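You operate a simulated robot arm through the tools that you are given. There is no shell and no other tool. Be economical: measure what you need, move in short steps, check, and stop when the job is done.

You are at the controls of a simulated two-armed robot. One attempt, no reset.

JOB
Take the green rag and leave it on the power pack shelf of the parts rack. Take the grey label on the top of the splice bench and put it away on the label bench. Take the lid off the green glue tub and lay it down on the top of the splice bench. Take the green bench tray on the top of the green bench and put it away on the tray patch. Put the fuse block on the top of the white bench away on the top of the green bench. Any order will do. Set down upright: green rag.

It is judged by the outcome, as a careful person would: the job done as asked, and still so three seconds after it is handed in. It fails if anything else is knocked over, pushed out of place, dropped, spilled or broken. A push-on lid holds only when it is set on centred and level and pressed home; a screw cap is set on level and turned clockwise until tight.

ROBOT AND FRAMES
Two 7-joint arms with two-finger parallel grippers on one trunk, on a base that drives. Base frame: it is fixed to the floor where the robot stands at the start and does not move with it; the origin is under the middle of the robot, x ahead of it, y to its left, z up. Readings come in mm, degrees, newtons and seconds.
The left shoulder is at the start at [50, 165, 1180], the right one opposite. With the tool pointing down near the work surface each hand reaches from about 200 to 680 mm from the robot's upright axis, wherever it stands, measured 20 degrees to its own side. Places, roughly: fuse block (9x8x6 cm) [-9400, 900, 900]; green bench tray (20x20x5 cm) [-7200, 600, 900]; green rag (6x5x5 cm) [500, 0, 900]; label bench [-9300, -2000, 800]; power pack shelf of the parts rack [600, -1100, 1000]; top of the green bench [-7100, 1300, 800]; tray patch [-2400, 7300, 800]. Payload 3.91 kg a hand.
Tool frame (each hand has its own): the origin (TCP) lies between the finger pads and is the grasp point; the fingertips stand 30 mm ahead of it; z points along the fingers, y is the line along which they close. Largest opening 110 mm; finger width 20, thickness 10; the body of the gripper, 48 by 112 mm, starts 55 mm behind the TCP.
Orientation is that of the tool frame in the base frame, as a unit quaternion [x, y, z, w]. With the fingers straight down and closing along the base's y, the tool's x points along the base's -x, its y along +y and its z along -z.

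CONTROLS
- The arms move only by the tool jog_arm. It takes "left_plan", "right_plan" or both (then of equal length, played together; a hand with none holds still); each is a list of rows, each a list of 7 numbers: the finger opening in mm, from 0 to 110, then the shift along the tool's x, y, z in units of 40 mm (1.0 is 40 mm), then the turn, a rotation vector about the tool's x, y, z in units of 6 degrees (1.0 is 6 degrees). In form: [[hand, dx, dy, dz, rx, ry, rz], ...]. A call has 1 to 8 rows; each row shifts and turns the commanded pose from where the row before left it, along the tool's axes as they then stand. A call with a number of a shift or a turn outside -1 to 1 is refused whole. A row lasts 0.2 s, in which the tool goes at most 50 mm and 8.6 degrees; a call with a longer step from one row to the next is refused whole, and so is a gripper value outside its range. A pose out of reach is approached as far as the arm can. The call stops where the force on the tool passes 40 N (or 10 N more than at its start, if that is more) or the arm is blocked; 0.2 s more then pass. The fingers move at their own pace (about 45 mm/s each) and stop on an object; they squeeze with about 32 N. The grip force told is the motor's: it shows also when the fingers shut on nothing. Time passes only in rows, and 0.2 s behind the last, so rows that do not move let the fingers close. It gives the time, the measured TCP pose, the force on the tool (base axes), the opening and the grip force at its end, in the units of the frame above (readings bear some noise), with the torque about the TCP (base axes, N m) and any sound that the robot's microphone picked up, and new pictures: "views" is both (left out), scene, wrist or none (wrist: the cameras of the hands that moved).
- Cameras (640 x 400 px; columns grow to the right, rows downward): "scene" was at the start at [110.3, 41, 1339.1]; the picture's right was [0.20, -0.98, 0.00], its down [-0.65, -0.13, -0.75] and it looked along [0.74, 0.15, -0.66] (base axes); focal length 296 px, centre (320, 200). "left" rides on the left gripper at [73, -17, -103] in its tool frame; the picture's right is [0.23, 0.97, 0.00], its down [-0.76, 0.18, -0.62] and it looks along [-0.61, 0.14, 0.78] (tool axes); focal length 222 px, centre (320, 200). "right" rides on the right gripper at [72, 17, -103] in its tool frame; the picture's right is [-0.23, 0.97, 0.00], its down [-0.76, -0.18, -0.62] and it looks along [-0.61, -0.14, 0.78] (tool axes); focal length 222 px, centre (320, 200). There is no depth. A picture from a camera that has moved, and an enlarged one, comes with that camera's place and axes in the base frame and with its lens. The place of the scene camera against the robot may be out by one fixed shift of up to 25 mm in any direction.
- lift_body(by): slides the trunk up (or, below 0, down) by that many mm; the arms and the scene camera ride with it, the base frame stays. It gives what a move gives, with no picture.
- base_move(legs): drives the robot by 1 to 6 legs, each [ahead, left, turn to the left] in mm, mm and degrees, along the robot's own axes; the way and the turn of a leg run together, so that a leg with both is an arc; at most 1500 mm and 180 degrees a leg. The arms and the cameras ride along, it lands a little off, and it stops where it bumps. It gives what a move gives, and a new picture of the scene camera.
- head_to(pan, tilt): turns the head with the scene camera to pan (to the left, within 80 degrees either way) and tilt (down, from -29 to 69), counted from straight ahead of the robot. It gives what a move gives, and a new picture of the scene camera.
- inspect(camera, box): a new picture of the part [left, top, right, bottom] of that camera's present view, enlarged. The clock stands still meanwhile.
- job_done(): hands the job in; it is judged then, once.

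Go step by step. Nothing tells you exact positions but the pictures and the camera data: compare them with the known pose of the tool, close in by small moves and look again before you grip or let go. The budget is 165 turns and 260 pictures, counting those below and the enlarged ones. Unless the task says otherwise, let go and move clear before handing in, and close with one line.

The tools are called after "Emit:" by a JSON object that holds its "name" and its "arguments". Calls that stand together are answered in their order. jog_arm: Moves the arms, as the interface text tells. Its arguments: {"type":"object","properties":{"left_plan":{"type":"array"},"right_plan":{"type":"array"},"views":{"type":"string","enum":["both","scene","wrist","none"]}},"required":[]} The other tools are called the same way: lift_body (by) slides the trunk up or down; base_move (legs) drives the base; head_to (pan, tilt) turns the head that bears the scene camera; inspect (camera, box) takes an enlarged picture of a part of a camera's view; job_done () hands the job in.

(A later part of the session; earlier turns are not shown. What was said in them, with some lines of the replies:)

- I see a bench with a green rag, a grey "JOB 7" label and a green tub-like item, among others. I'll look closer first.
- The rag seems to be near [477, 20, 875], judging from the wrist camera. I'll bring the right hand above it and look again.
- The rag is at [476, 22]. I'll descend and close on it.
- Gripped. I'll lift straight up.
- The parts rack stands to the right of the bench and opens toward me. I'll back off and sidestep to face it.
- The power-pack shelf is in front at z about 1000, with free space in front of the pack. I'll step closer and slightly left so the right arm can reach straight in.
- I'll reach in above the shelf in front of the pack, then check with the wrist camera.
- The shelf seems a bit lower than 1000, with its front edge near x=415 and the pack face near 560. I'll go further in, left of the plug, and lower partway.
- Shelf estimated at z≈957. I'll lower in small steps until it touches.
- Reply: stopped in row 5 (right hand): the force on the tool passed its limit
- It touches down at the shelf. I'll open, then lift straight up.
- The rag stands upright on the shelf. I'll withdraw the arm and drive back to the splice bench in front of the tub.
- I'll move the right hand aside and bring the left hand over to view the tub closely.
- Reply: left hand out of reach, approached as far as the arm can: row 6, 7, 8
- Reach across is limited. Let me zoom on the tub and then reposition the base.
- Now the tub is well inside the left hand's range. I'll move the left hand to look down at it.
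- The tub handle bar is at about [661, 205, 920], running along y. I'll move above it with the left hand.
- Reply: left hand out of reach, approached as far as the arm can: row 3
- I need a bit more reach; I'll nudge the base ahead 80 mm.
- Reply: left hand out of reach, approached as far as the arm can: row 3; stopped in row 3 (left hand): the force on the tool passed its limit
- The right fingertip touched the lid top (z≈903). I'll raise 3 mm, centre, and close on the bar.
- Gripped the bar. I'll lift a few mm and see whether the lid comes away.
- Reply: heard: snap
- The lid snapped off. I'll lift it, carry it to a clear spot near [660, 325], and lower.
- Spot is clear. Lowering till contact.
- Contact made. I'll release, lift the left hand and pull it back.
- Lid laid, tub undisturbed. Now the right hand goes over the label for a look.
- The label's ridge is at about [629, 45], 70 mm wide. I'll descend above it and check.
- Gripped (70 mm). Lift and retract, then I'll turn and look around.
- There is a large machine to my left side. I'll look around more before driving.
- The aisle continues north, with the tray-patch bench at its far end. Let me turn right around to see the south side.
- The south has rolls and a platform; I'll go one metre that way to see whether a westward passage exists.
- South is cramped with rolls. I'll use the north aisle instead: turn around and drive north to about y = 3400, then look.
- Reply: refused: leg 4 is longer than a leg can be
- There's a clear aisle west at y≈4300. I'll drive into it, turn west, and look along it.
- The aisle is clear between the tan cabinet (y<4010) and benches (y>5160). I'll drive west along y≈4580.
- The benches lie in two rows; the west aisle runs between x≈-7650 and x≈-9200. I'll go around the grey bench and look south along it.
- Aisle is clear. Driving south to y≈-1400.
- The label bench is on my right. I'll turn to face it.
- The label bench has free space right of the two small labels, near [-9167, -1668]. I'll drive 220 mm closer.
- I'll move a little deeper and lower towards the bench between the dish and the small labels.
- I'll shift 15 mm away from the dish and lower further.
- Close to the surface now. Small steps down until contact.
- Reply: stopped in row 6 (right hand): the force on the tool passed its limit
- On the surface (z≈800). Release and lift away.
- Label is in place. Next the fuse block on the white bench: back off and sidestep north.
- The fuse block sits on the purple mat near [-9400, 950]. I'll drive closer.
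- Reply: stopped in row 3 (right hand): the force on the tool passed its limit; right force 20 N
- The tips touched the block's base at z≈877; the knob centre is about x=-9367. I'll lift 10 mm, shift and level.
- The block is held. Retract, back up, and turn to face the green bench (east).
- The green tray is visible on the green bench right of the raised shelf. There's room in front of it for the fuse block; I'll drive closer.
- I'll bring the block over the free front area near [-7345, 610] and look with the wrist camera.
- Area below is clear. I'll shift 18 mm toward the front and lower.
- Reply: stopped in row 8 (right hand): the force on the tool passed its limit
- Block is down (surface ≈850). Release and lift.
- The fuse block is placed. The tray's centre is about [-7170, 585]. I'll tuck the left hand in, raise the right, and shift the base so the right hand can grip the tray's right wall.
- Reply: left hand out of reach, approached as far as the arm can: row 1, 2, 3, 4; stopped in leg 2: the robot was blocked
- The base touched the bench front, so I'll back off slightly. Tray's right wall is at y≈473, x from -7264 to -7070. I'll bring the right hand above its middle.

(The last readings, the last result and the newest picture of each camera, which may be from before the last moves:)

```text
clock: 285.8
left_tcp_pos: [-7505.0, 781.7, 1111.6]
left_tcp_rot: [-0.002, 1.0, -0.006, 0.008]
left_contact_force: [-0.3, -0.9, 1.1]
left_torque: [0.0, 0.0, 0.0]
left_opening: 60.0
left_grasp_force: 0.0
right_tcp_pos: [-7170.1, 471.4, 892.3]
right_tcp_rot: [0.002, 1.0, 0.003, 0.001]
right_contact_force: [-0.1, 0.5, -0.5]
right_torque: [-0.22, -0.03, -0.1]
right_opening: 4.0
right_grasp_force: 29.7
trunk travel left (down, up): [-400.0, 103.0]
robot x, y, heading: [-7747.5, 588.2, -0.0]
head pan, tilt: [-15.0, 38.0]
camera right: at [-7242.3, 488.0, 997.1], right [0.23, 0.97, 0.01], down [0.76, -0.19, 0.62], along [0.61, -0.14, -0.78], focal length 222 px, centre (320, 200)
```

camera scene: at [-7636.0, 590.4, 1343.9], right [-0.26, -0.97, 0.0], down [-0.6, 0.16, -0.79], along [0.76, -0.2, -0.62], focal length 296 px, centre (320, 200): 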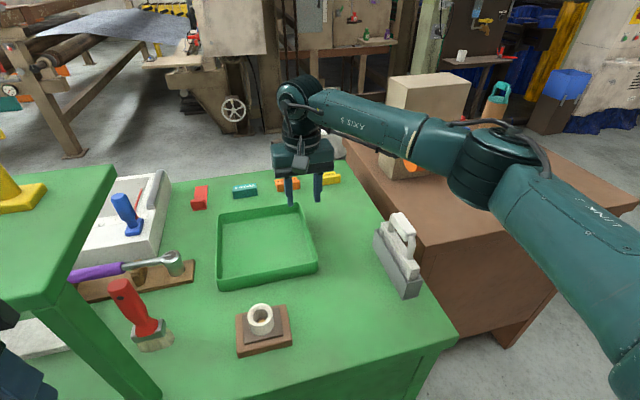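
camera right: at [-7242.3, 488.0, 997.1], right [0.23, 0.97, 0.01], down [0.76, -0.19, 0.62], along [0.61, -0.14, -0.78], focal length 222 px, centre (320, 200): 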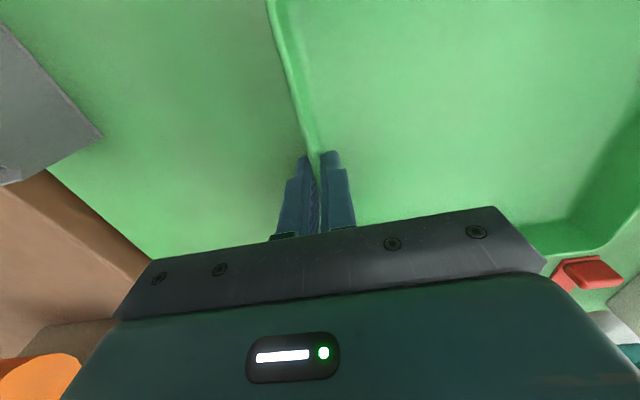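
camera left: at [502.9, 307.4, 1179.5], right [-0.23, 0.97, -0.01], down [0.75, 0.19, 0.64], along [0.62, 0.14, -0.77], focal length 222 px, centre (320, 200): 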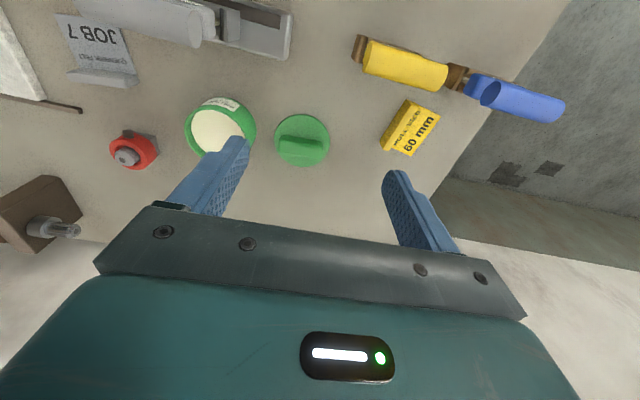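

Gripping the 4 mm wall. A gentle lift to check weight and tilt.

Emit:
{"name": "jog_arm", "arguments": {"right_plan": [[0, 0, 0, -0.1, 0, 0, 0], [0, 0, 0, -0.2, 0, 0, 0], [0, 0, 0, -0.3, 0, 0, 0], [0, 0, 0, -0.4, 0, 0, 0]], "views": "both"}}

```text
clock: 286.8
left_tcp_pos: [-7504.6, 781.7, 1110.4]
left_tcp_rot: [-0.002, 1.0, -0.006, 0.008]
left_contact_force: [-0.3, -0.1, 0.2]
left_torque: [-0.02, 0.0, 0.04]
left_opening: 60.1
left_grasp_force: 0.1
right_tcp_pos: [-7169.5, 471.6, 933.6]
right_tcp_rot: [0.002, 1.0, 0.003, 0.002]
right_contact_force: [-0.1, -0.5, -2.4]
right_torque: [-0.21, 0.0, 0.01]
right_opening: 4.0
right_grasp_force: 32.1
trunk travel left (down, up): [-400.0, 103.0]
robot x, y, heading: [-7749.8, 590.8, -0.1]
head pan, tilt: [-15.0, 38.0]
camera scene: at [-7636.4, 589.9, 1343.9], right [-0.26, -0.97, 0.0], down [-0.59, 0.16, -0.79], along [0.76, -0.2, -0.62], focal length 296 px, centre (320, 200)
camera right: at [-7243.0, 487.8, 1037.6], right [0.23, 0.97, 0.01], down [0.76, -0.19, 0.62], along [0.61, -0.14, -0.78], focal length 222 px, centre (320, 200)
```

scene: 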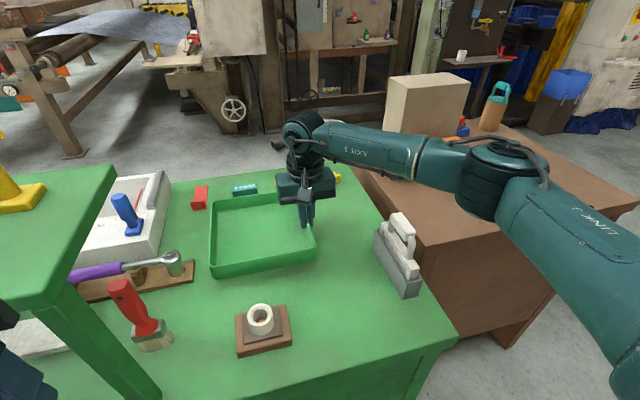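
right: 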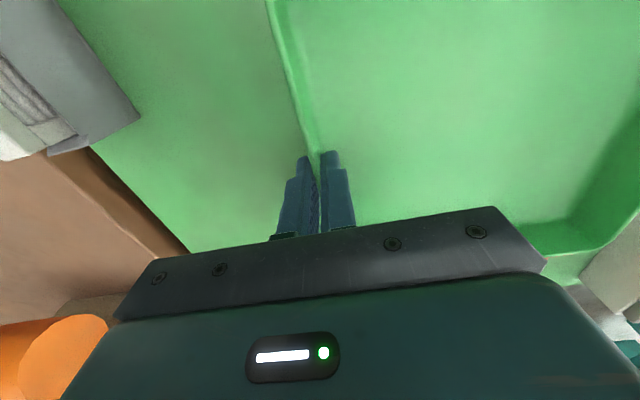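

The tray is light (≈2.3 N) and level, so one hand suffices. I'll raise it and back out.

Emit:
{"name": "jog_arm", "arguments": {"right_plan": [[0, 0, 0, -0.7, 0, 0, 0], [0, 0, 0, -0.7, 0, 0, 0], [0, 0, 0, -0.8, 0, 0, 0], [0, 0, 0, -0.8, 0, 0, 0], [0, 0, 0, -0.7, 0, 0, 0]], "views": "none"}}

Emit:
{"name": "base_move", "arguments": {"legs": [[-670, 0, 0]]}}

Emit:
{"name": "jog_arm", "arguments": {"right_plan": [[0, 0.6, -0.2, 0, 0, 0, 0], [0, 0.6, -0.2, 0, 0, 0, 0], [0, 0.6, -0.2, 0, 0, 0, 0], [0, 0.6, -0.2, 0, 0, 0, 0], [0, 0.6, -0.2, 0, 0, 0, 0], [0, 0.6, -0.2, 0, 0, 0, 0]], "views": "scene"}}

```text
clock: 288.0
left_tcp_pos: [-7504.0, 781.3, 1111.9]
left_tcp_rot: [-0.002, 1.0, -0.006, 0.008]
left_contact_force: [-0.1, 0.2, 0.1]
left_torque: [0.01, 0.02, -0.01]
left_opening: 59.6
left_grasp_force: 0.0
right_tcp_pos: [-7171.7, 469.5, 1081.2]
right_tcp_rot: [0.003, 1.0, 0.004, 0.002]
right_contact_force: [1.0, -0.6, -2.3]
right_torque: [-0.23, 0.01, -0.02]
right_opening: 3.8
right_grasp_force: 31.9
trunk travel left (down, up): [-400.0, 103.0]
robot x, y, heading: [-7745.7, 586.5, 0.1]
head pan, tilt: [-15.0, 38.0]
```

```text
clock: 291.7
left_tcp_pos: [-8170.9, 781.6, 1111.3]
left_tcp_rot: [-0.001, 1.0, -0.006, 0.008]
left_contact_force: [0.1, -0.6, -0.3]
left_torque: [0.01, 0.03, -0.01]
left_opening: 60.0
left_grasp_force: 0.2
right_tcp_pos: [-7839.3, 470.3, 1080.0]
right_tcp_rot: [0.004, 1.0, 0.005, 0.002]
right_contact_force: [-0.6, 0.1, -1.4]
right_torque: [-0.25, -0.01, -0.01]
right_opening: 3.6
right_grasp_force: 32.4
trunk travel left (down, up): [-400.0, 103.0]
robot x, y, heading: [-8414.0, 586.8, -0.2]
head pan, tilt: [-15.0, 38.0]
camera scene: at [-8304.2, 589.8, 1343.9], right [-0.26, -0.97, 0.0], down [-0.59, 0.16, -0.79], along [0.76, -0.2, -0.62], focal length 296 px, centre (320, 200)
```

scene: 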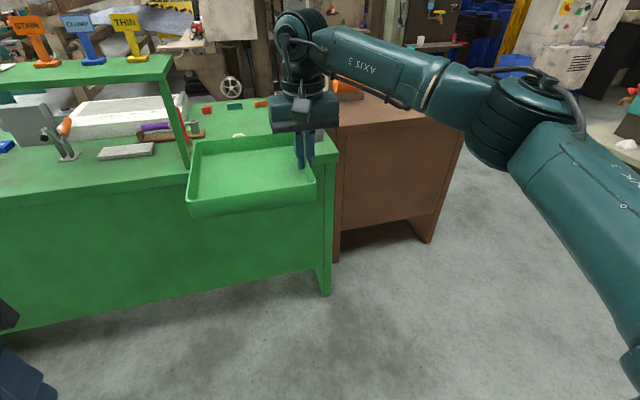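

```text
clock: 293.1
left_tcp_pos: [-8171.8, 780.5, 1111.4]
left_tcp_rot: [-0.002, 1.0, -0.007, 0.009]
left_contact_force: [1.0, 0.8, 0.2]
left_torque: [0.0, 0.01, 0.0]
left_opening: 60.2
left_grasp_force: 0.1
right_tcp_pos: [-7983.2, 423.0, 1080.6]
right_tcp_rot: [0.003, 1.0, 0.005, 0.003]
right_contact_force: [0.1, 0.6, -2.6]
right_torque: [-0.26, 0.01, 0.0]
right_opening: 3.7
right_grasp_force: 31.7
trunk travel left (down, up): [-400.0, 103.0]
robot x, y, heading: [-8417.0, 591.9, -0.3]
head pan, tilt: [-15.0, 38.0]
camera scene: at [-8304.3, 589.5, 1343.9], right [-0.26, -0.97, 0.0], down [-0.59, 0.16, -0.79], along [0.76, -0.2, -0.62], focal length 296 px, centre (320, 200)
```

scene: 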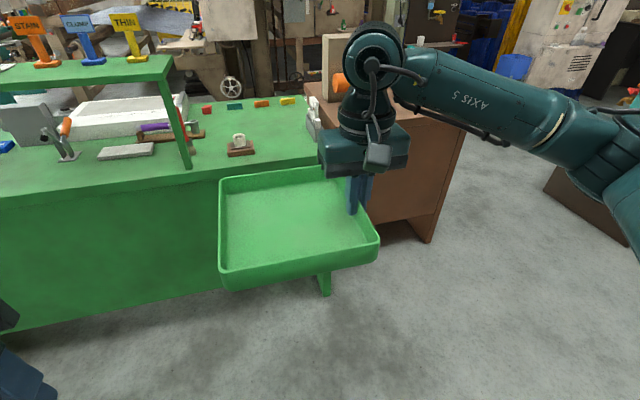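

Fuse block is in place and tray held. Now drive north along the aisle, then east, keeping my heading.

Emit:
{"name": "base_move", "arguments": {"legs": [[0, 1500, 0.2], [0, 1500, 0], [0, 950, 0], [1500, 0, 0], [1500, 0, 0], [450, 0, 0]]}}

Emit:
{"name": "head_to", "arguments": {"pan": 70, "tilt": 20}}

Emit:
{"name": "head_to", "arguments": {"pan": 30, "tilt": 15}}

```text
clock: 328.6
left_tcp_pos: [-4718.3, 4788.8, 1110.1]
left_tcp_rot: [-0.009, 1.0, -0.006, 0.007]
left_contact_force: [0.8, 0.4, 0.3]
left_torque: [0.0, 0.02, 0.0]
left_opening: 59.8
left_grasp_force: 0.1
right_tcp_pos: [-4523.9, 4432.6, 1079.7]
right_tcp_rot: [-0.005, 1.0, 0.005, 0.001]
right_contact_force: [1.0, -0.2, -2.5]
right_torque: [-0.25, 0.01, -0.03]
right_opening: 3.9
right_grasp_force: 32.1
trunk travel left (down, up): [-400.0, 103.0]
robot x, y, heading: [-4953.2, 4593.7, 0.7]
head pan, tilt: [-15.0, 38.0]
camera scene: at [-4846.8, 4595.5, 1343.8], right [-0.25, -0.97, 0.0], down [-0.6, 0.15, -0.79], along [0.76, -0.19, -0.62], focal length 296 px, centre (320, 200)
```

scene: 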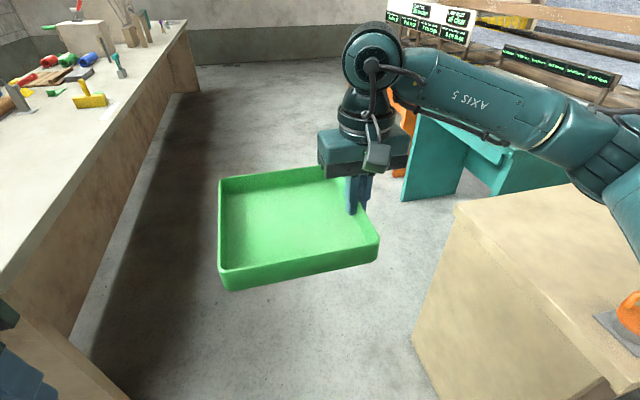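

```text
clock: 330.2
left_tcp_pos: [-4718.2, 4786.7, 1110.1]
left_tcp_rot: [-0.009, 1.0, -0.006, 0.008]
left_contact_force: [0.8, 0.1, 0.2]
left_torque: [-0.01, 0.01, 0.0]
left_opening: 59.9
left_grasp_force: 0.0
right_tcp_pos: [-4523.8, 4433.6, 1081.3]
right_tcp_rot: [-0.004, 1.0, 0.004, 0.002]
right_contact_force: [-0.8, -0.3, -3.3]
right_torque: [-0.26, 0.04, -0.01]
right_opening: 3.9
right_grasp_force: 31.8
trunk travel left (down, up): [-400.0, 103.0]
robot x, y, heading: [-4963.5, 4595.3, 0.9]
head pan, tilt: [70.0, 20.0]
camera scene: at [-4900.2, 4704.6, 1372.3], right [0.94, -0.33, 0.0], down [-0.11, -0.32, -0.94], along [0.31, 0.89, -0.34], focal length 296 px, centre (320, 200)
```

scene: 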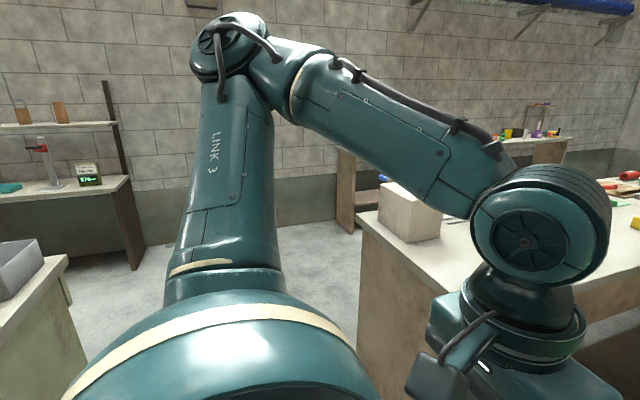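

```text
clock: 331.3
left_tcp_pos: [-4717.8, 4787.6, 1111.2]
left_tcp_rot: [-0.009, 1.0, -0.006, 0.009]
left_contact_force: [0.5, -0.2, 0.3]
left_torque: [-0.02, 0.01, -0.02]
left_opening: 60.0
left_grasp_force: 0.1
right_tcp_pos: [-4524.2, 4433.5, 1081.4]
right_tcp_rot: [-0.004, 1.0, 0.004, 0.001]
right_contact_force: [0.3, 0.2, -2.6]
right_torque: [-0.24, 0.0, -0.03]
right_opening: 3.9
right_grasp_force: 32.2
trunk travel left (down, up): [-400.0, 103.0]
robot x, y, heading: [-4953.3, 4589.4, 0.8]
head pan, tilt: [30.0, 15.0]
camera scene: at [-4850.7, 4664.6, 1380.4], right [0.51, -0.86, 0.0], down [-0.22, -0.13, -0.97], along [0.83, 0.5, -0.26], focal length 296 px, centre (320, 200)
```

scene: 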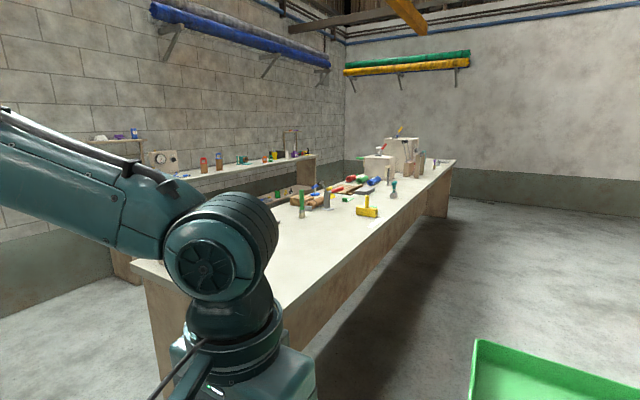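

There's a gap between the north benches at x≈-4870, leading to an aisle before the back bench. I'll turn north and drive through the gap.

Emit:
{"name": "base_move", "arguments": {"legs": [[85, 0, 0], [0, 0, 89.2], [700, 0, 0]]}}

Emit:
{"name": "head_to", "arguments": {"pan": 0, "tilt": 25}}

```text
clock: 339.6
left_tcp_pos: [-5069.2, 5539.3, 1111.3]
left_tcp_rot: [0.71, -0.704, -0.002, -0.01]
left_contact_force: [-0.4, 0.2, -0.4]
left_torque: [0.03, -0.01, 0.04]
left_opening: 60.0
left_grasp_force: 0.0
right_tcp_pos: [-4712.9, 5730.0, 1080.7]
right_tcp_rot: [0.707, -0.707, -0.005, 0.002]
right_contact_force: [0.0, -0.3, -2.6]
right_torque: [0.0, -0.27, -0.04]
right_opening: 3.6
right_grasp_force: 31.4
trunk travel left (down, up): [-400.0, 103.0]
robot x, y, heading: [-4873.0, 5293.5, 90.2]
head pan, tilt: [30.0, 15.0]
camera scene: at [-4924.2, 5430.8, 1380.4], right [0.86, 0.5, 0.0], down [0.13, -0.22, -0.97], along [-0.49, 0.83, -0.26], focal length 296 px, centre (320, 200)
```

scene: 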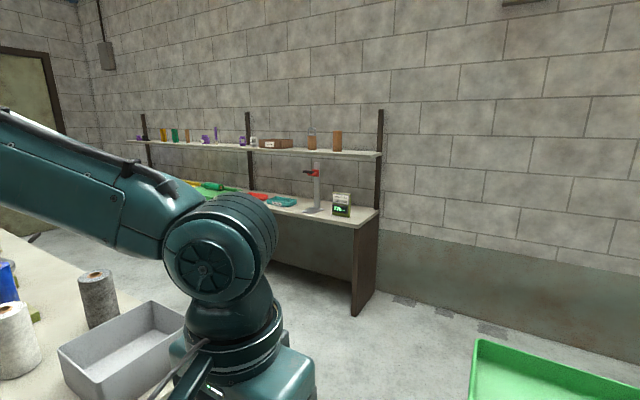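

```text
clock: 340.6
left_tcp_pos: [-5069.2, 5538.6, 1110.8]
left_tcp_rot: [0.71, -0.704, -0.001, -0.01]
left_contact_force: [-0.3, -0.3, 0.1]
left_torque: [0.02, 0.03, 0.01]
left_opening: 60.0
left_grasp_force: 0.0
right_tcp_pos: [-4713.8, 5728.7, 1081.1]
right_tcp_rot: [-0.707, 0.707, 0.004, -0.001]
right_contact_force: [-0.2, -0.9, -2.3]
right_torque: [-0.02, -0.23, 0.01]
right_opening: 3.6
right_grasp_force: 32.5
trunk travel left (down, up): [-400.0, 103.0]
robot x, y, heading: [-4879.3, 5296.9, 90.3]
head pan, tilt: [0.0, 25.0]
camera scene: at [-4877.6, 5441.9, 1364.2], right [1.0, 0.01, 0.0], down [0.0, -0.42, -0.91], along [-0.01, 0.91, -0.42], focal length 296 px, centre (320, 200)
```

scene: 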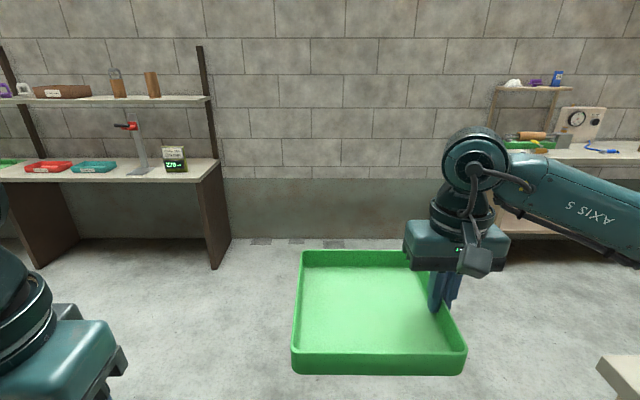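

Clear ahead. Continue north to y≈6400, then sidestep east along the back bench.

Emit:
{"name": "base_move", "arguments": {"legs": [[1080, 0, 0], [0, -1500, 0], [0, -800, 0]]}}

Emit:
{"name": "head_to", "arguments": {"pan": 0, "tilt": 32}}

```text
clock: 357.0
left_tcp_pos: [-2772.7, 6623.7, 1110.1]
left_tcp_rot: [-0.706, 0.708, 0.001, 0.01]
left_contact_force: [-0.3, 0.3, -0.8]
left_torque: [0.01, -0.01, 0.02]
left_opening: 60.0
left_grasp_force: 0.1
right_tcp_pos: [-2414.4, 6810.2, 1081.7]
right_tcp_rot: [-0.703, 0.711, 0.004, -0.001]
right_contact_force: [0.6, 0.1, -3.2]
right_torque: [-0.02, -0.25, 0.0]
right_opening: 3.7
right_grasp_force: 32.0
trunk travel left (down, up): [-400.0, 103.0]
robot x, y, heading: [-2584.4, 6375.2, 89.7]
head pan, tilt: [0.0, 25.0]
camera scene: at [-2582.1, 6524.8, 1364.2], right [1.0, -0.01, 0.0], down [0.0, -0.42, -0.91], along [0.0, 0.91, -0.42], focal length 296 px, centre (320, 200)
```

scene: 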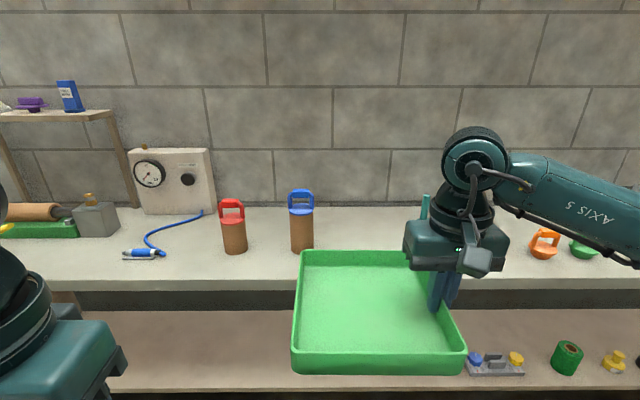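

```text
clock: 357.7
left_tcp_pos: [-2773.5, 6622.6, 1112.3]
left_tcp_rot: [-0.707, 0.707, 0.0, 0.01]
left_contact_force: [-0.5, 0.2, 0.1]
left_torque: [0.01, 0.02, 0.0]
left_opening: 60.1
left_grasp_force: 0.0
right_tcp_pos: [-2414.8, 6810.1, 1080.5]
right_tcp_rot: [-0.704, 0.711, 0.004, -0.001]
right_contact_force: [-0.6, -0.7, -3.0]
right_torque: [-0.02, -0.26, -0.03]
right_opening: 3.6
right_grasp_force: 32.7
trunk travel left (down, up): [-400.0, 103.0]
robot x, y, heading: [-2583.0, 6380.5, 89.8]
head pan, tilt: [0.0, 32.0]
camera scene: at [-2582.4, 6522.2, 1353.1], right [1.0, -0.01, 0.0], down [0.0, -0.53, -0.85], along [0.0, 0.85, -0.53], focal length 296 px, centre (320, 200)
```

scene: 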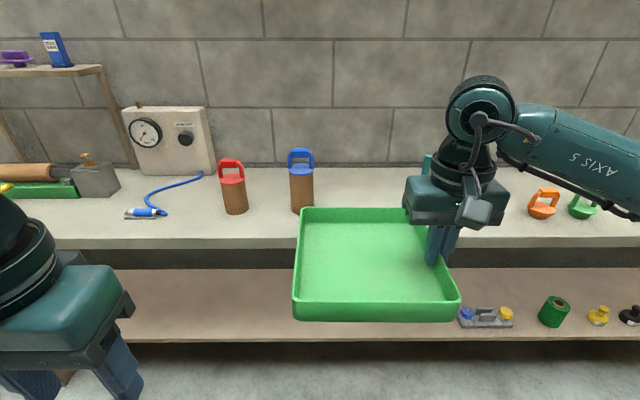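

The patch should be hidden behind the tray. I'll sidestep left a bit to see it.

Emit:
{"name": "base_move", "arguments": {"legs": [[0, 330, 0]]}}

Emit:
{"name": "head_to", "arguments": {"pan": -35, "tilt": 25}}

```text
clock: 359.9
left_tcp_pos: [-3104.7, 6624.7, 1110.7]
left_tcp_rot: [-0.705, 0.709, 0.001, 0.01]
left_contact_force: [-0.4, 0.2, 0.6]
left_torque: [-0.01, -0.03, 0.04]
left_opening: 60.0
left_grasp_force: 0.1
right_tcp_pos: [-2745.4, 6811.8, 1080.1]
right_tcp_rot: [-0.703, 0.711, 0.003, -0.002]
right_contact_force: [0.1, 0.6, -2.4]
right_torque: [-0.04, -0.26, -0.02]
right_opening: 3.5
right_grasp_force: 31.8
trunk travel left (down, up): [-400.0, 103.0]
robot x, y, heading: [-2911.2, 6381.5, 89.6]
head pan, tilt: [0.0, 32.0]
camera scene: at [-2913.8, 6524.3, 1353.1], right [1.0, -0.01, 0.0], down [0.0, -0.53, -0.85], along [0.01, 0.85, -0.53], focal length 296 px, centre (320, 200)
```

scene: 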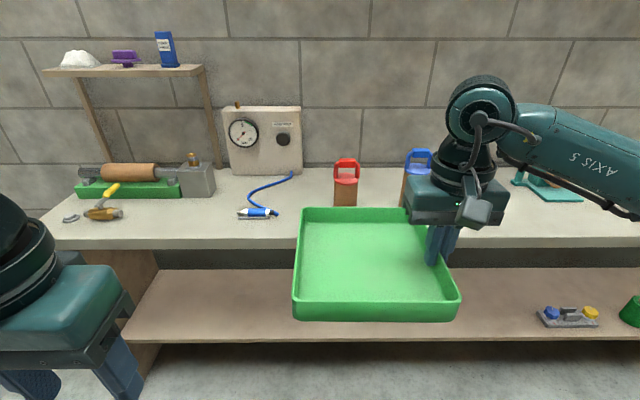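

```text
clock: 360.9
left_tcp_pos: [-3103.3, 6625.1, 1110.8]
left_tcp_rot: [-0.706, 0.708, 0.001, 0.01]
left_contact_force: [-1.9, 0.7, -0.1]
left_torque: [0.05, -0.02, -0.03]
left_opening: 60.2
left_grasp_force: 0.0
right_tcp_pos: [-2745.3, 6811.9, 1079.8]
right_tcp_rot: [-0.703, 0.711, 0.003, -0.001]
right_contact_force: [-0.6, 0.2, -2.8]
right_torque: [-0.02, -0.27, 0.02]
right_opening: 3.6
right_grasp_force: 31.7
trunk travel left (down, up): [-400.0, 103.0]
robot x, y, heading: [-2913.4, 6383.8, 89.7]
head pan, tilt: [-35.0, 25.0]
camera scene: at [-2860.6, 6509.9, 1364.2], right [0.82, -0.58, 0.0], down [-0.24, -0.34, -0.91], along [0.52, 0.74, -0.42], focal length 296 px, centre (320, 200)
```

scene: 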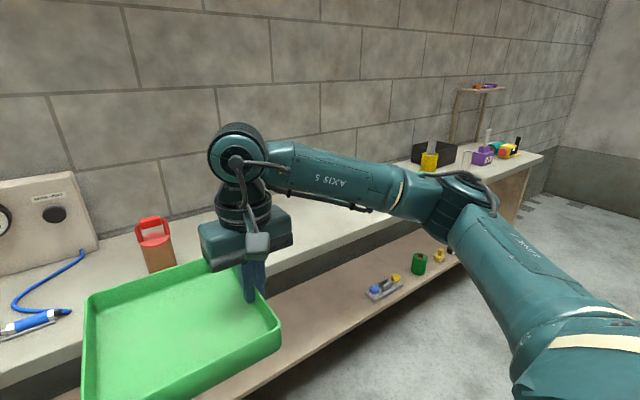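

Emit:
{"name": "base_move", "arguments": {"legs": [[0, -960, 0]]}}

Emit:
{"name": "head_to", "arguments": {"pan": 22, "tilt": 32}}

```text
clock: 365.9
left_tcp_pos: [-2148.3, 6619.9, 1111.2]
left_tcp_rot: [-0.707, 0.708, 0.001, 0.01]
left_contact_force: [1.2, -0.1, -1.1]
left_torque: [0.01, 0.02, 0.02]
left_opening: 60.0
left_grasp_force: 0.2
right_tcp_pos: [-1788.5, 6806.9, 1080.1]
right_tcp_rot: [-0.703, 0.711, 0.004, -0.001]
right_contact_force: [-0.1, -0.7, -2.4]
right_torque: [-0.03, -0.25, 0.02]
right_opening: 3.9
right_grasp_force: 31.5
trunk travel left (down, up): [-400.0, 103.0]
robot x, y, heading: [-1955.2, 6375.6, 89.9]
head pan, tilt: [-35.0, 25.0]
camera scene: at [-1903.8, 6504.6, 1364.2], right [0.82, -0.58, 0.0], down [-0.24, -0.35, -0.91], along [0.52, 0.74, -0.42], focal length 296 px, centre (320, 200)
```

scene: 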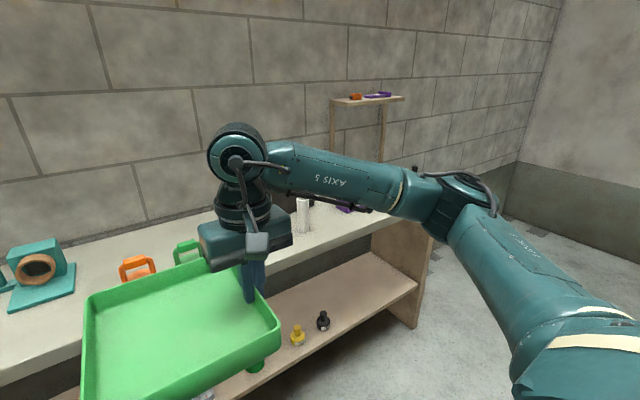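

```text
clock: 367.1
left_tcp_pos: [-2147.1, 6619.4, 1111.4]
left_tcp_rot: [-0.706, 0.708, 0.002, 0.01]
left_contact_force: [0.3, -0.4, 0.1]
left_torque: [-0.01, 0.02, 0.0]
left_opening: 59.9
left_grasp_force: 0.0
right_tcp_pos: [-1788.8, 6806.8, 1080.2]
right_tcp_rot: [-0.704, 0.711, 0.003, -0.001]
right_contact_force: [-0.3, -0.2, -2.7]
right_torque: [-0.01, -0.21, 0.05]
right_opening: 3.8
right_grasp_force: 32.0
trunk travel left (down, up): [-400.0, 103.0]
robot x, y, heading: [-1958.0, 6374.8, 89.5]
head pan, tilt: [22.0, 32.0]
camera scene: at [-1990.3, 6512.6, 1353.1], right [0.93, 0.37, 0.0], down [0.2, -0.49, -0.85], along [-0.31, 0.79, -0.53], focal length 296 px, centre (320, 200)
```

scene: 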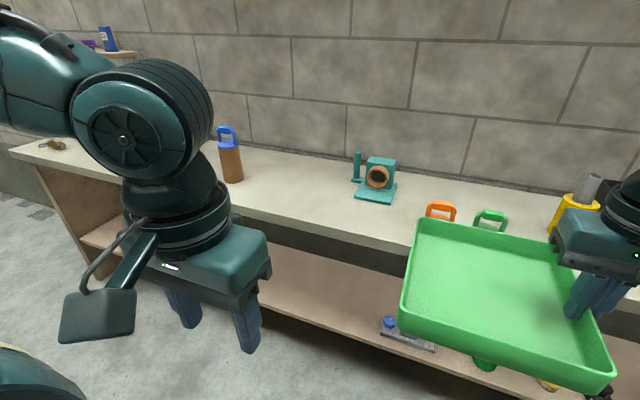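

Emit:
{"name": "inspect", "arguments": {"camera": "scene", "box": [200, 120, 420, 260]}}

```text
2.86 times, centred on (310, 190) of scene
camera zoom: at [-1990.3, 6512.6, 1353.1], right [0.93, 0.37, 0.0], down [0.2, -0.49, -0.85], along [-0.31, 0.79, -0.53], focal length 845 px, centre (349, 229)
```

zoom: 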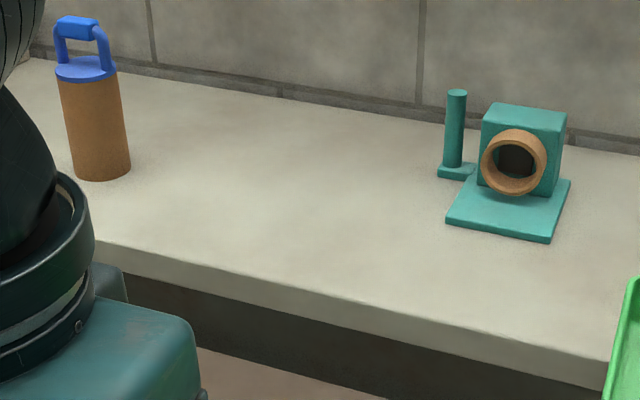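

The clear spot between the blue jar and the teal holder matches the tray patch at [-2400, 7300]. I'll drive in front of it.

Emit:
{"name": "base_move", "arguments": {"legs": [[0, 530, 0.3], [350, 0, 0]]}}

Emit:
{"name": "head_to", "arguments": {"pan": 0, "tilt": 40}}

```text
clock: 372.1
left_tcp_pos: [-2683.0, 6971.5, 1111.6]
left_tcp_rot: [0.71, -0.704, -0.002, -0.009]
left_contact_force: [0.8, -0.3, -0.9]
left_torque: [-0.03, -0.01, 0.0]
left_opening: 60.0
left_grasp_force: 0.0
right_tcp_pos: [-2326.7, 7162.9, 1081.0]
right_tcp_rot: [0.708, -0.707, -0.003, 0.001]
right_contact_force: [-0.7, -0.1, -2.5]
right_torque: [-0.03, -0.19, 0.0]
right_opening: 3.7
right_grasp_force: 32.4
trunk travel left (down, up): [-400.0, 103.0]
robot x, y, heading: [-2491.7, 6727.5, 90.3]
head pan, tilt: [22.0, 32.0]
camera scene: at [-2524.2, 6866.6, 1353.0], right [0.93, 0.38, 0.0], down [0.2, -0.49, -0.85], along [-0.32, 0.78, -0.53], focal length 296 px, centre (320, 200)
```

scene: 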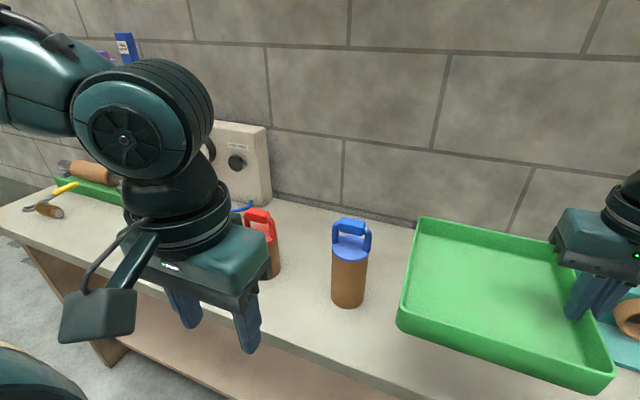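

```text
clock: 373.0
left_tcp_pos: [-2682.5, 6970.9, 1111.1]
left_tcp_rot: [0.71, -0.704, -0.001, -0.01]
left_contact_force: [-0.3, -0.4, 0.0]
left_torque: [0.04, 0.02, 0.03]
left_opening: 59.7
left_grasp_force: 0.0
right_tcp_pos: [-2326.6, 7162.9, 1079.0]
right_tcp_rot: [0.707, -0.707, -0.003, 0.001]
right_contact_force: [0.0, -0.5, -2.5]
right_torque: [-0.08, -0.22, 0.02]
right_opening: 3.8
right_grasp_force: 31.7
trunk travel left (down, up): [-400.0, 103.0]
robot x, y, heading: [-2490.4, 6729.6, 90.3]
head pan, tilt: [0.0, 40.0]
camera scene: at [-2490.7, 6868.2, 1340.9], right [1.0, 0.01, 0.0], down [0.0, -0.64, -0.77], along [0.0, 0.77, -0.64], focal length 296 px, centre (320, 200)
```

scene: 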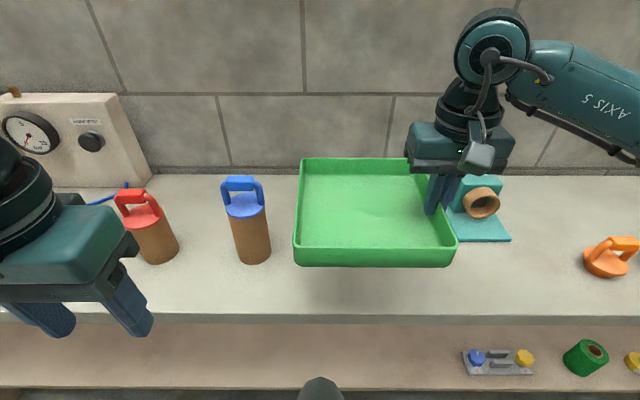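

Emit:
{"name": "jog_arm", "arguments": {"right_plan": [[0, -0.86, -0.155, 0, 0, 0, 0], [0, -0.86, -0.155, 0.3, 0, 0, 0], [0, -0.86, -0.155, 0.5, 0, 0, 0], [0, -0.86, -0.155, 0.5, 0, 0, 0], [0, 0, 0, 0.7, 0, 0, 0]]}}

```text
clock: 374.2
left_tcp_pos: [-2683.2, 6971.8, 1111.8]
left_tcp_rot: [0.71, -0.704, 0.0, -0.01]
left_contact_force: [0.6, 0.0, -0.4]
left_torque: [0.01, 0.01, 0.01]
left_opening: 59.9
left_grasp_force: 0.0
right_tcp_pos: [-2301.4, 7300.9, 1000.0]
right_tcp_rot: [-0.707, 0.707, 0.003, -0.001]
right_contact_force: [0.3, 0.8, -2.6]
right_torque: [0.01, -0.23, 0.01]
right_opening: 4.1
right_grasp_force: 32.2
trunk travel left (down, up): [-400.0, 103.0]
robot x, y, heading: [-2488.2, 6728.6, 90.4]
head pan, tilt: [0.0, 40.0]
camera scene: at [-2490.3, 6868.3, 1340.9], right [1.0, 0.01, 0.0], down [0.0, -0.64, -0.77], along [0.0, 0.77, -0.64], focal length 296 px, centre (320, 200)
camera right: at [-2317.4, 7227.8, 1103.7], right [-0.97, 0.23, 0.01], down [0.18, 0.76, 0.62], along [0.14, 0.61, -0.78], focal length 222 px, centre (320, 200)
```

scene: 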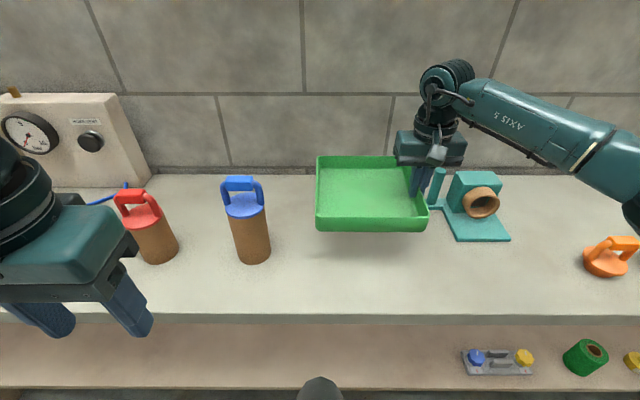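
right: 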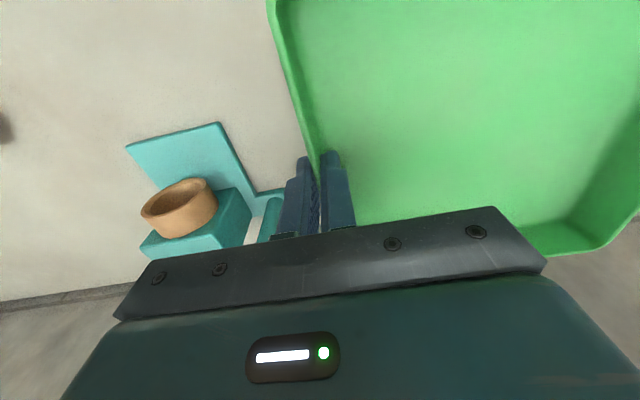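

Good alignment: tray centre ≈[-2399, 7300], clear of the teal holder and jar. Lowering.

Emit:
{"name": "jog_arm", "arguments": {"right_plan": [[0, 0, 0, 0.8, 0, 0, 0], [0, 0, 0, 0.8, 0, 0, 0], [0, 0, 0, 0.5, 0, 0, 0], [0, 0, 0, 0.2, 0, 0, 0], [0, 0, 0, 0.08, 0, 0, 0], [0, 0, 0, 0.08, 0, 0, 0]]}}

```text
clock: 375.6
left_tcp_pos: [-2682.9, 6971.1, 1110.9]
left_tcp_rot: [0.71, -0.704, -0.001, -0.009]
left_contact_force: [0.2, -0.3, -0.2]
left_torque: [-0.02, 0.0, 0.0]
left_opening: 59.9
left_grasp_force: 0.0
right_tcp_pos: [-2303.1, 7301.4, 902.6]
right_tcp_rot: [-0.707, 0.707, 0.004, -0.001]
right_contact_force: [0.5, 0.3, -1.9]
right_torque: [-0.05, -0.26, -0.02]
right_opening: 3.6
right_grasp_force: 31.9
trunk travel left (down, up): [-400.0, 103.0]
robot x, y, heading: [-2487.3, 6731.0, 90.0]
head pan, tilt: [0.0, 40.0]
camera scene: at [-2490.6, 6868.3, 1340.9], right [1.0, 0.01, 0.0], down [0.0, -0.64, -0.77], along [0.0, 0.77, -0.64], focal length 296 px, centre (320, 200)
camera right: at [-2318.7, 7227.9, 1006.3], right [-0.97, 0.23, 0.01], down [0.18, 0.76, 0.62], along [0.14, 0.61, -0.78], focal length 222 px, centre (320, 200)
```

scene: 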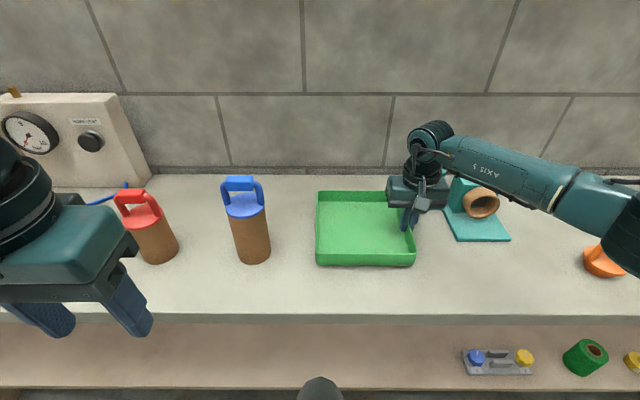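
right: 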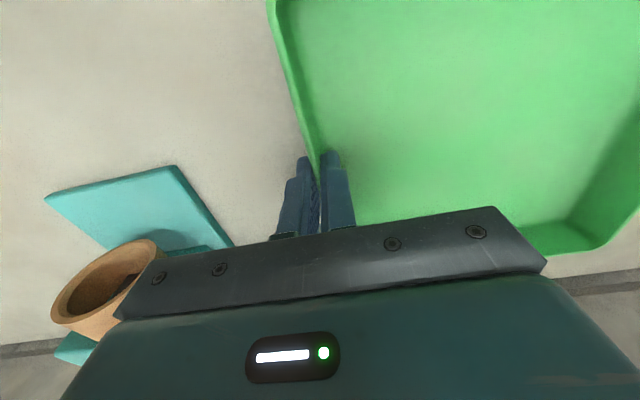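

Emit:
{"name": "jog_arm", "arguments": {"right_plan": [[0, 0, 0, 0.08, 0, 0, 0], [0, 0, 0, 0.06, 0, 0, 0], [0, 0, 0, 0.06, 0, 0, 0], [0, 0, 0, 0.06, 0, 0, 0], [0, 0, 0, 0.06, 0, 0, 0], [0, 0, 0, 0.05, 0, 0, 0]], "views": "scene"}}

```text
clock: 377.0
left_tcp_pos: [-2683.4, 6969.5, 1112.7]
left_tcp_rot: [0.71, -0.704, -0.002, -0.011]
left_contact_force: [0.5, -0.5, -0.1]
left_torque: [-0.03, -0.01, -0.01]
left_opening: 59.9
left_grasp_force: 0.0
right_tcp_pos: [-2304.1, 7299.3, 894.2]
right_tcp_rot: [-0.707, 0.708, 0.008, 0.002]
right_contact_force: [3.3, -0.9, 28.6]
right_torque: [-0.25, -0.44, 0.0]
right_opening: 3.9
right_grasp_force: 32.0
trunk travel left (down, up): [-400.0, 103.0]
robot x, y, heading: [-2487.7, 6729.5, 90.3]
head pan, tilt: [0.0, 40.0]
camera scene: at [-2491.3, 6865.2, 1341.7], right [1.0, 0.01, 0.0], down [0.0, -0.64, -0.77], along [0.0, 0.77, -0.64], focal length 296 px, centre (320, 200)
```

scene: 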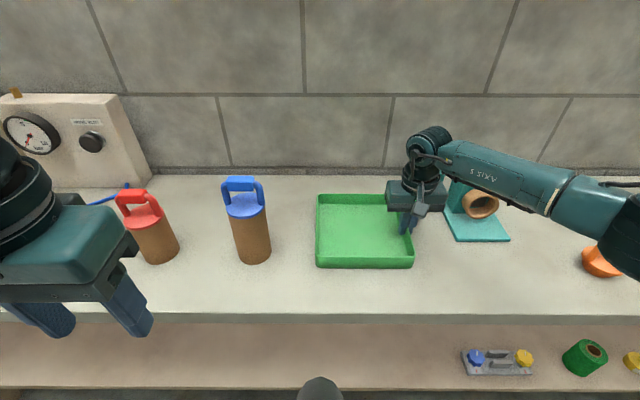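

Contact. Ease slightly, open, and lift clear.

Emit:
{"name": "jog_arm", "arguments": {"right_plan": [[0, 0, 0, -0.08, 0, 0, 0], [25, 0, 0, 0, 0, 0, 0], [40, 0, 0, 0, 0, 0, 0], [40, 0, 0, -0.5, 0, 0, 0], [40, 0, 0, -1, 0, 0, 0], [40, 0, 0, -1, 0, 0, 0], [40, 0, 0, -1, 0, 0, 0], [40, 0, 0, -1, 0, 0, 0]], "views": "both"}}

```text
clock: 378.8
left_tcp_pos: [-2683.0, 6970.2, 1110.5]
left_tcp_rot: [0.71, -0.705, -0.001, -0.01]
left_contact_force: [-0.1, 0.4, -0.5]
left_torque: [0.01, 0.01, 0.01]
left_opening: 60.0
left_grasp_force: 0.1
right_tcp_pos: [-2302.0, 7298.9, 1072.4]
right_tcp_rot: [-0.707, 0.708, 0.004, -0.002]
right_contact_force: [0.4, 0.6, 0.5]
right_torque: [-0.02, 0.01, 0.01]
right_opening: 39.7
right_grasp_force: 0.2
trunk travel left (down, up): [-400.0, 103.0]
robot x, y, heading: [-2487.9, 6729.0, 90.1]
head pan, tilt: [0.0, 40.0]
camera scene: at [-2490.9, 6867.6, 1340.9], right [1.0, 0.01, 0.0], down [0.0, -0.64, -0.77], along [0.0, 0.77, -0.64], focal length 296 px, centre (320, 200)
camera right: at [-2317.2, 7225.9, 1175.7], right [-0.97, 0.23, 0.01], down [0.18, 0.76, 0.62], along [0.14, 0.61, -0.78], focal length 222 px, centre (320, 200)
```

scene: 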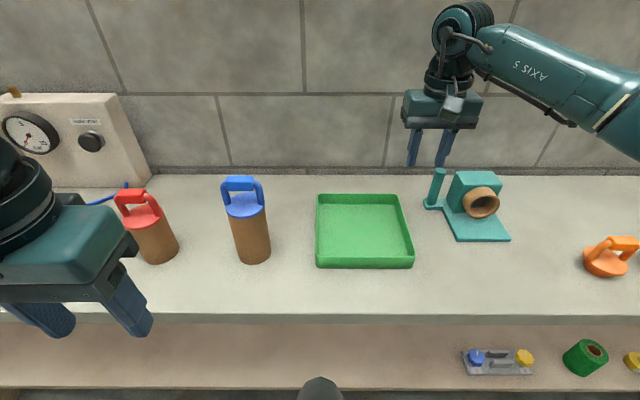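
right: 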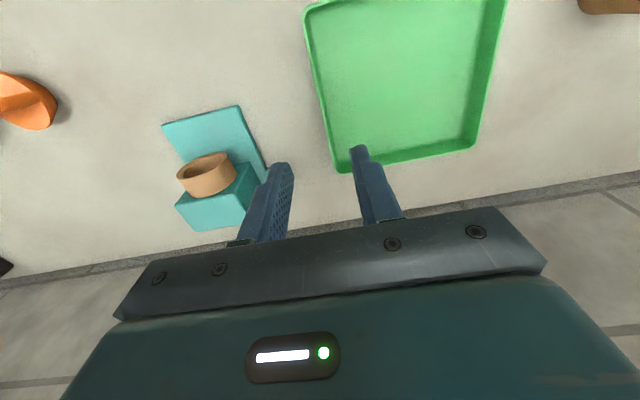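

The tray rests centred at about [-2399, 7305], nothing disturbed. I'll withdraw the arm clear.

Emit:
{"name": "jog_arm", "arguments": {"right_plan": [[40, 0.8, 0, -0.3, 0, 0, 0], [40, 1, 0, 0, 0, 0, 0], [40, 1, 0, 0, 0, 0, 0], [40, 1, 0, 0, 0, 0, 0]], "views": "none"}}

Emit:
{"name": "base_move", "arguments": {"legs": [[-250, 0, 0]]}}

```text
clock: 379.8
left_tcp_pos: [-2683.5, 6971.5, 1111.8]
left_tcp_rot: [0.71, -0.704, -0.002, -0.01]
left_contact_force: [-0.8, -0.6, -0.1]
left_torque: [0.0, 0.0, 0.01]
left_opening: 59.9
left_grasp_force: 0.1
right_tcp_pos: [-2299.8, 7148.0, 1082.5]
right_tcp_rot: [-0.707, 0.707, 0.003, -0.001]
right_contact_force: [0.4, -1.4, -0.7]
right_torque: [0.05, 0.02, 0.02]
right_opening: 40.2
right_grasp_force: 0.0
trunk travel left (down, up): [-400.0, 103.0]
robot x, y, heading: [-2489.4, 6729.3, 90.2]
head pan, tilt: [0.0, 40.0]
```

```text
clock: 381.6
left_tcp_pos: [-2681.7, 6720.8, 1110.8]
left_tcp_rot: [0.71, -0.704, -0.001, -0.009]
left_contact_force: [0.6, 0.0, 0.4]
left_torque: [0.02, 0.0, 0.01]
left_opening: 59.9
left_grasp_force: 0.1
right_tcp_pos: [-2299.6, 6897.8, 1082.9]
right_tcp_rot: [-0.707, 0.707, 0.004, -0.001]
right_contact_force: [-0.3, -0.1, 0.1]
right_torque: [0.05, 0.0, 0.02]
right_opening: 39.9
right_grasp_force: 0.1
trunk travel left (down, up): [-400.0, 103.0]
robot x, y, heading: [-2489.0, 6476.4, 90.3]
head pan, tilt: [0.0, 40.0]
camera scene: at [-2489.3, 6617.1, 1341.0], right [1.0, 0.0, 0.0], down [0.0, -0.64, -0.77], along [0.0, 0.77, -0.64], focal length 296 px, centre (320, 200)
```

scene: 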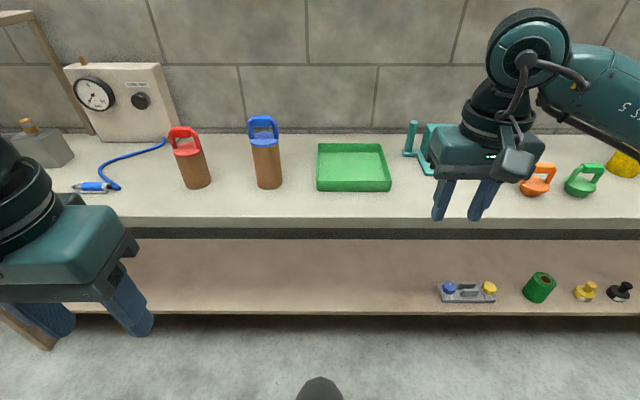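

All five items are placed and the hands are clear, so I'm handing the job in.

Emit:
{"name": "job_done", "arguments": {}}

```text
The job is handed in.
```

All five parts of the job are done and handed in. The tray patch has no marking on the bench, so I set the tray at the given spot, between the blue jar and the teal holder.
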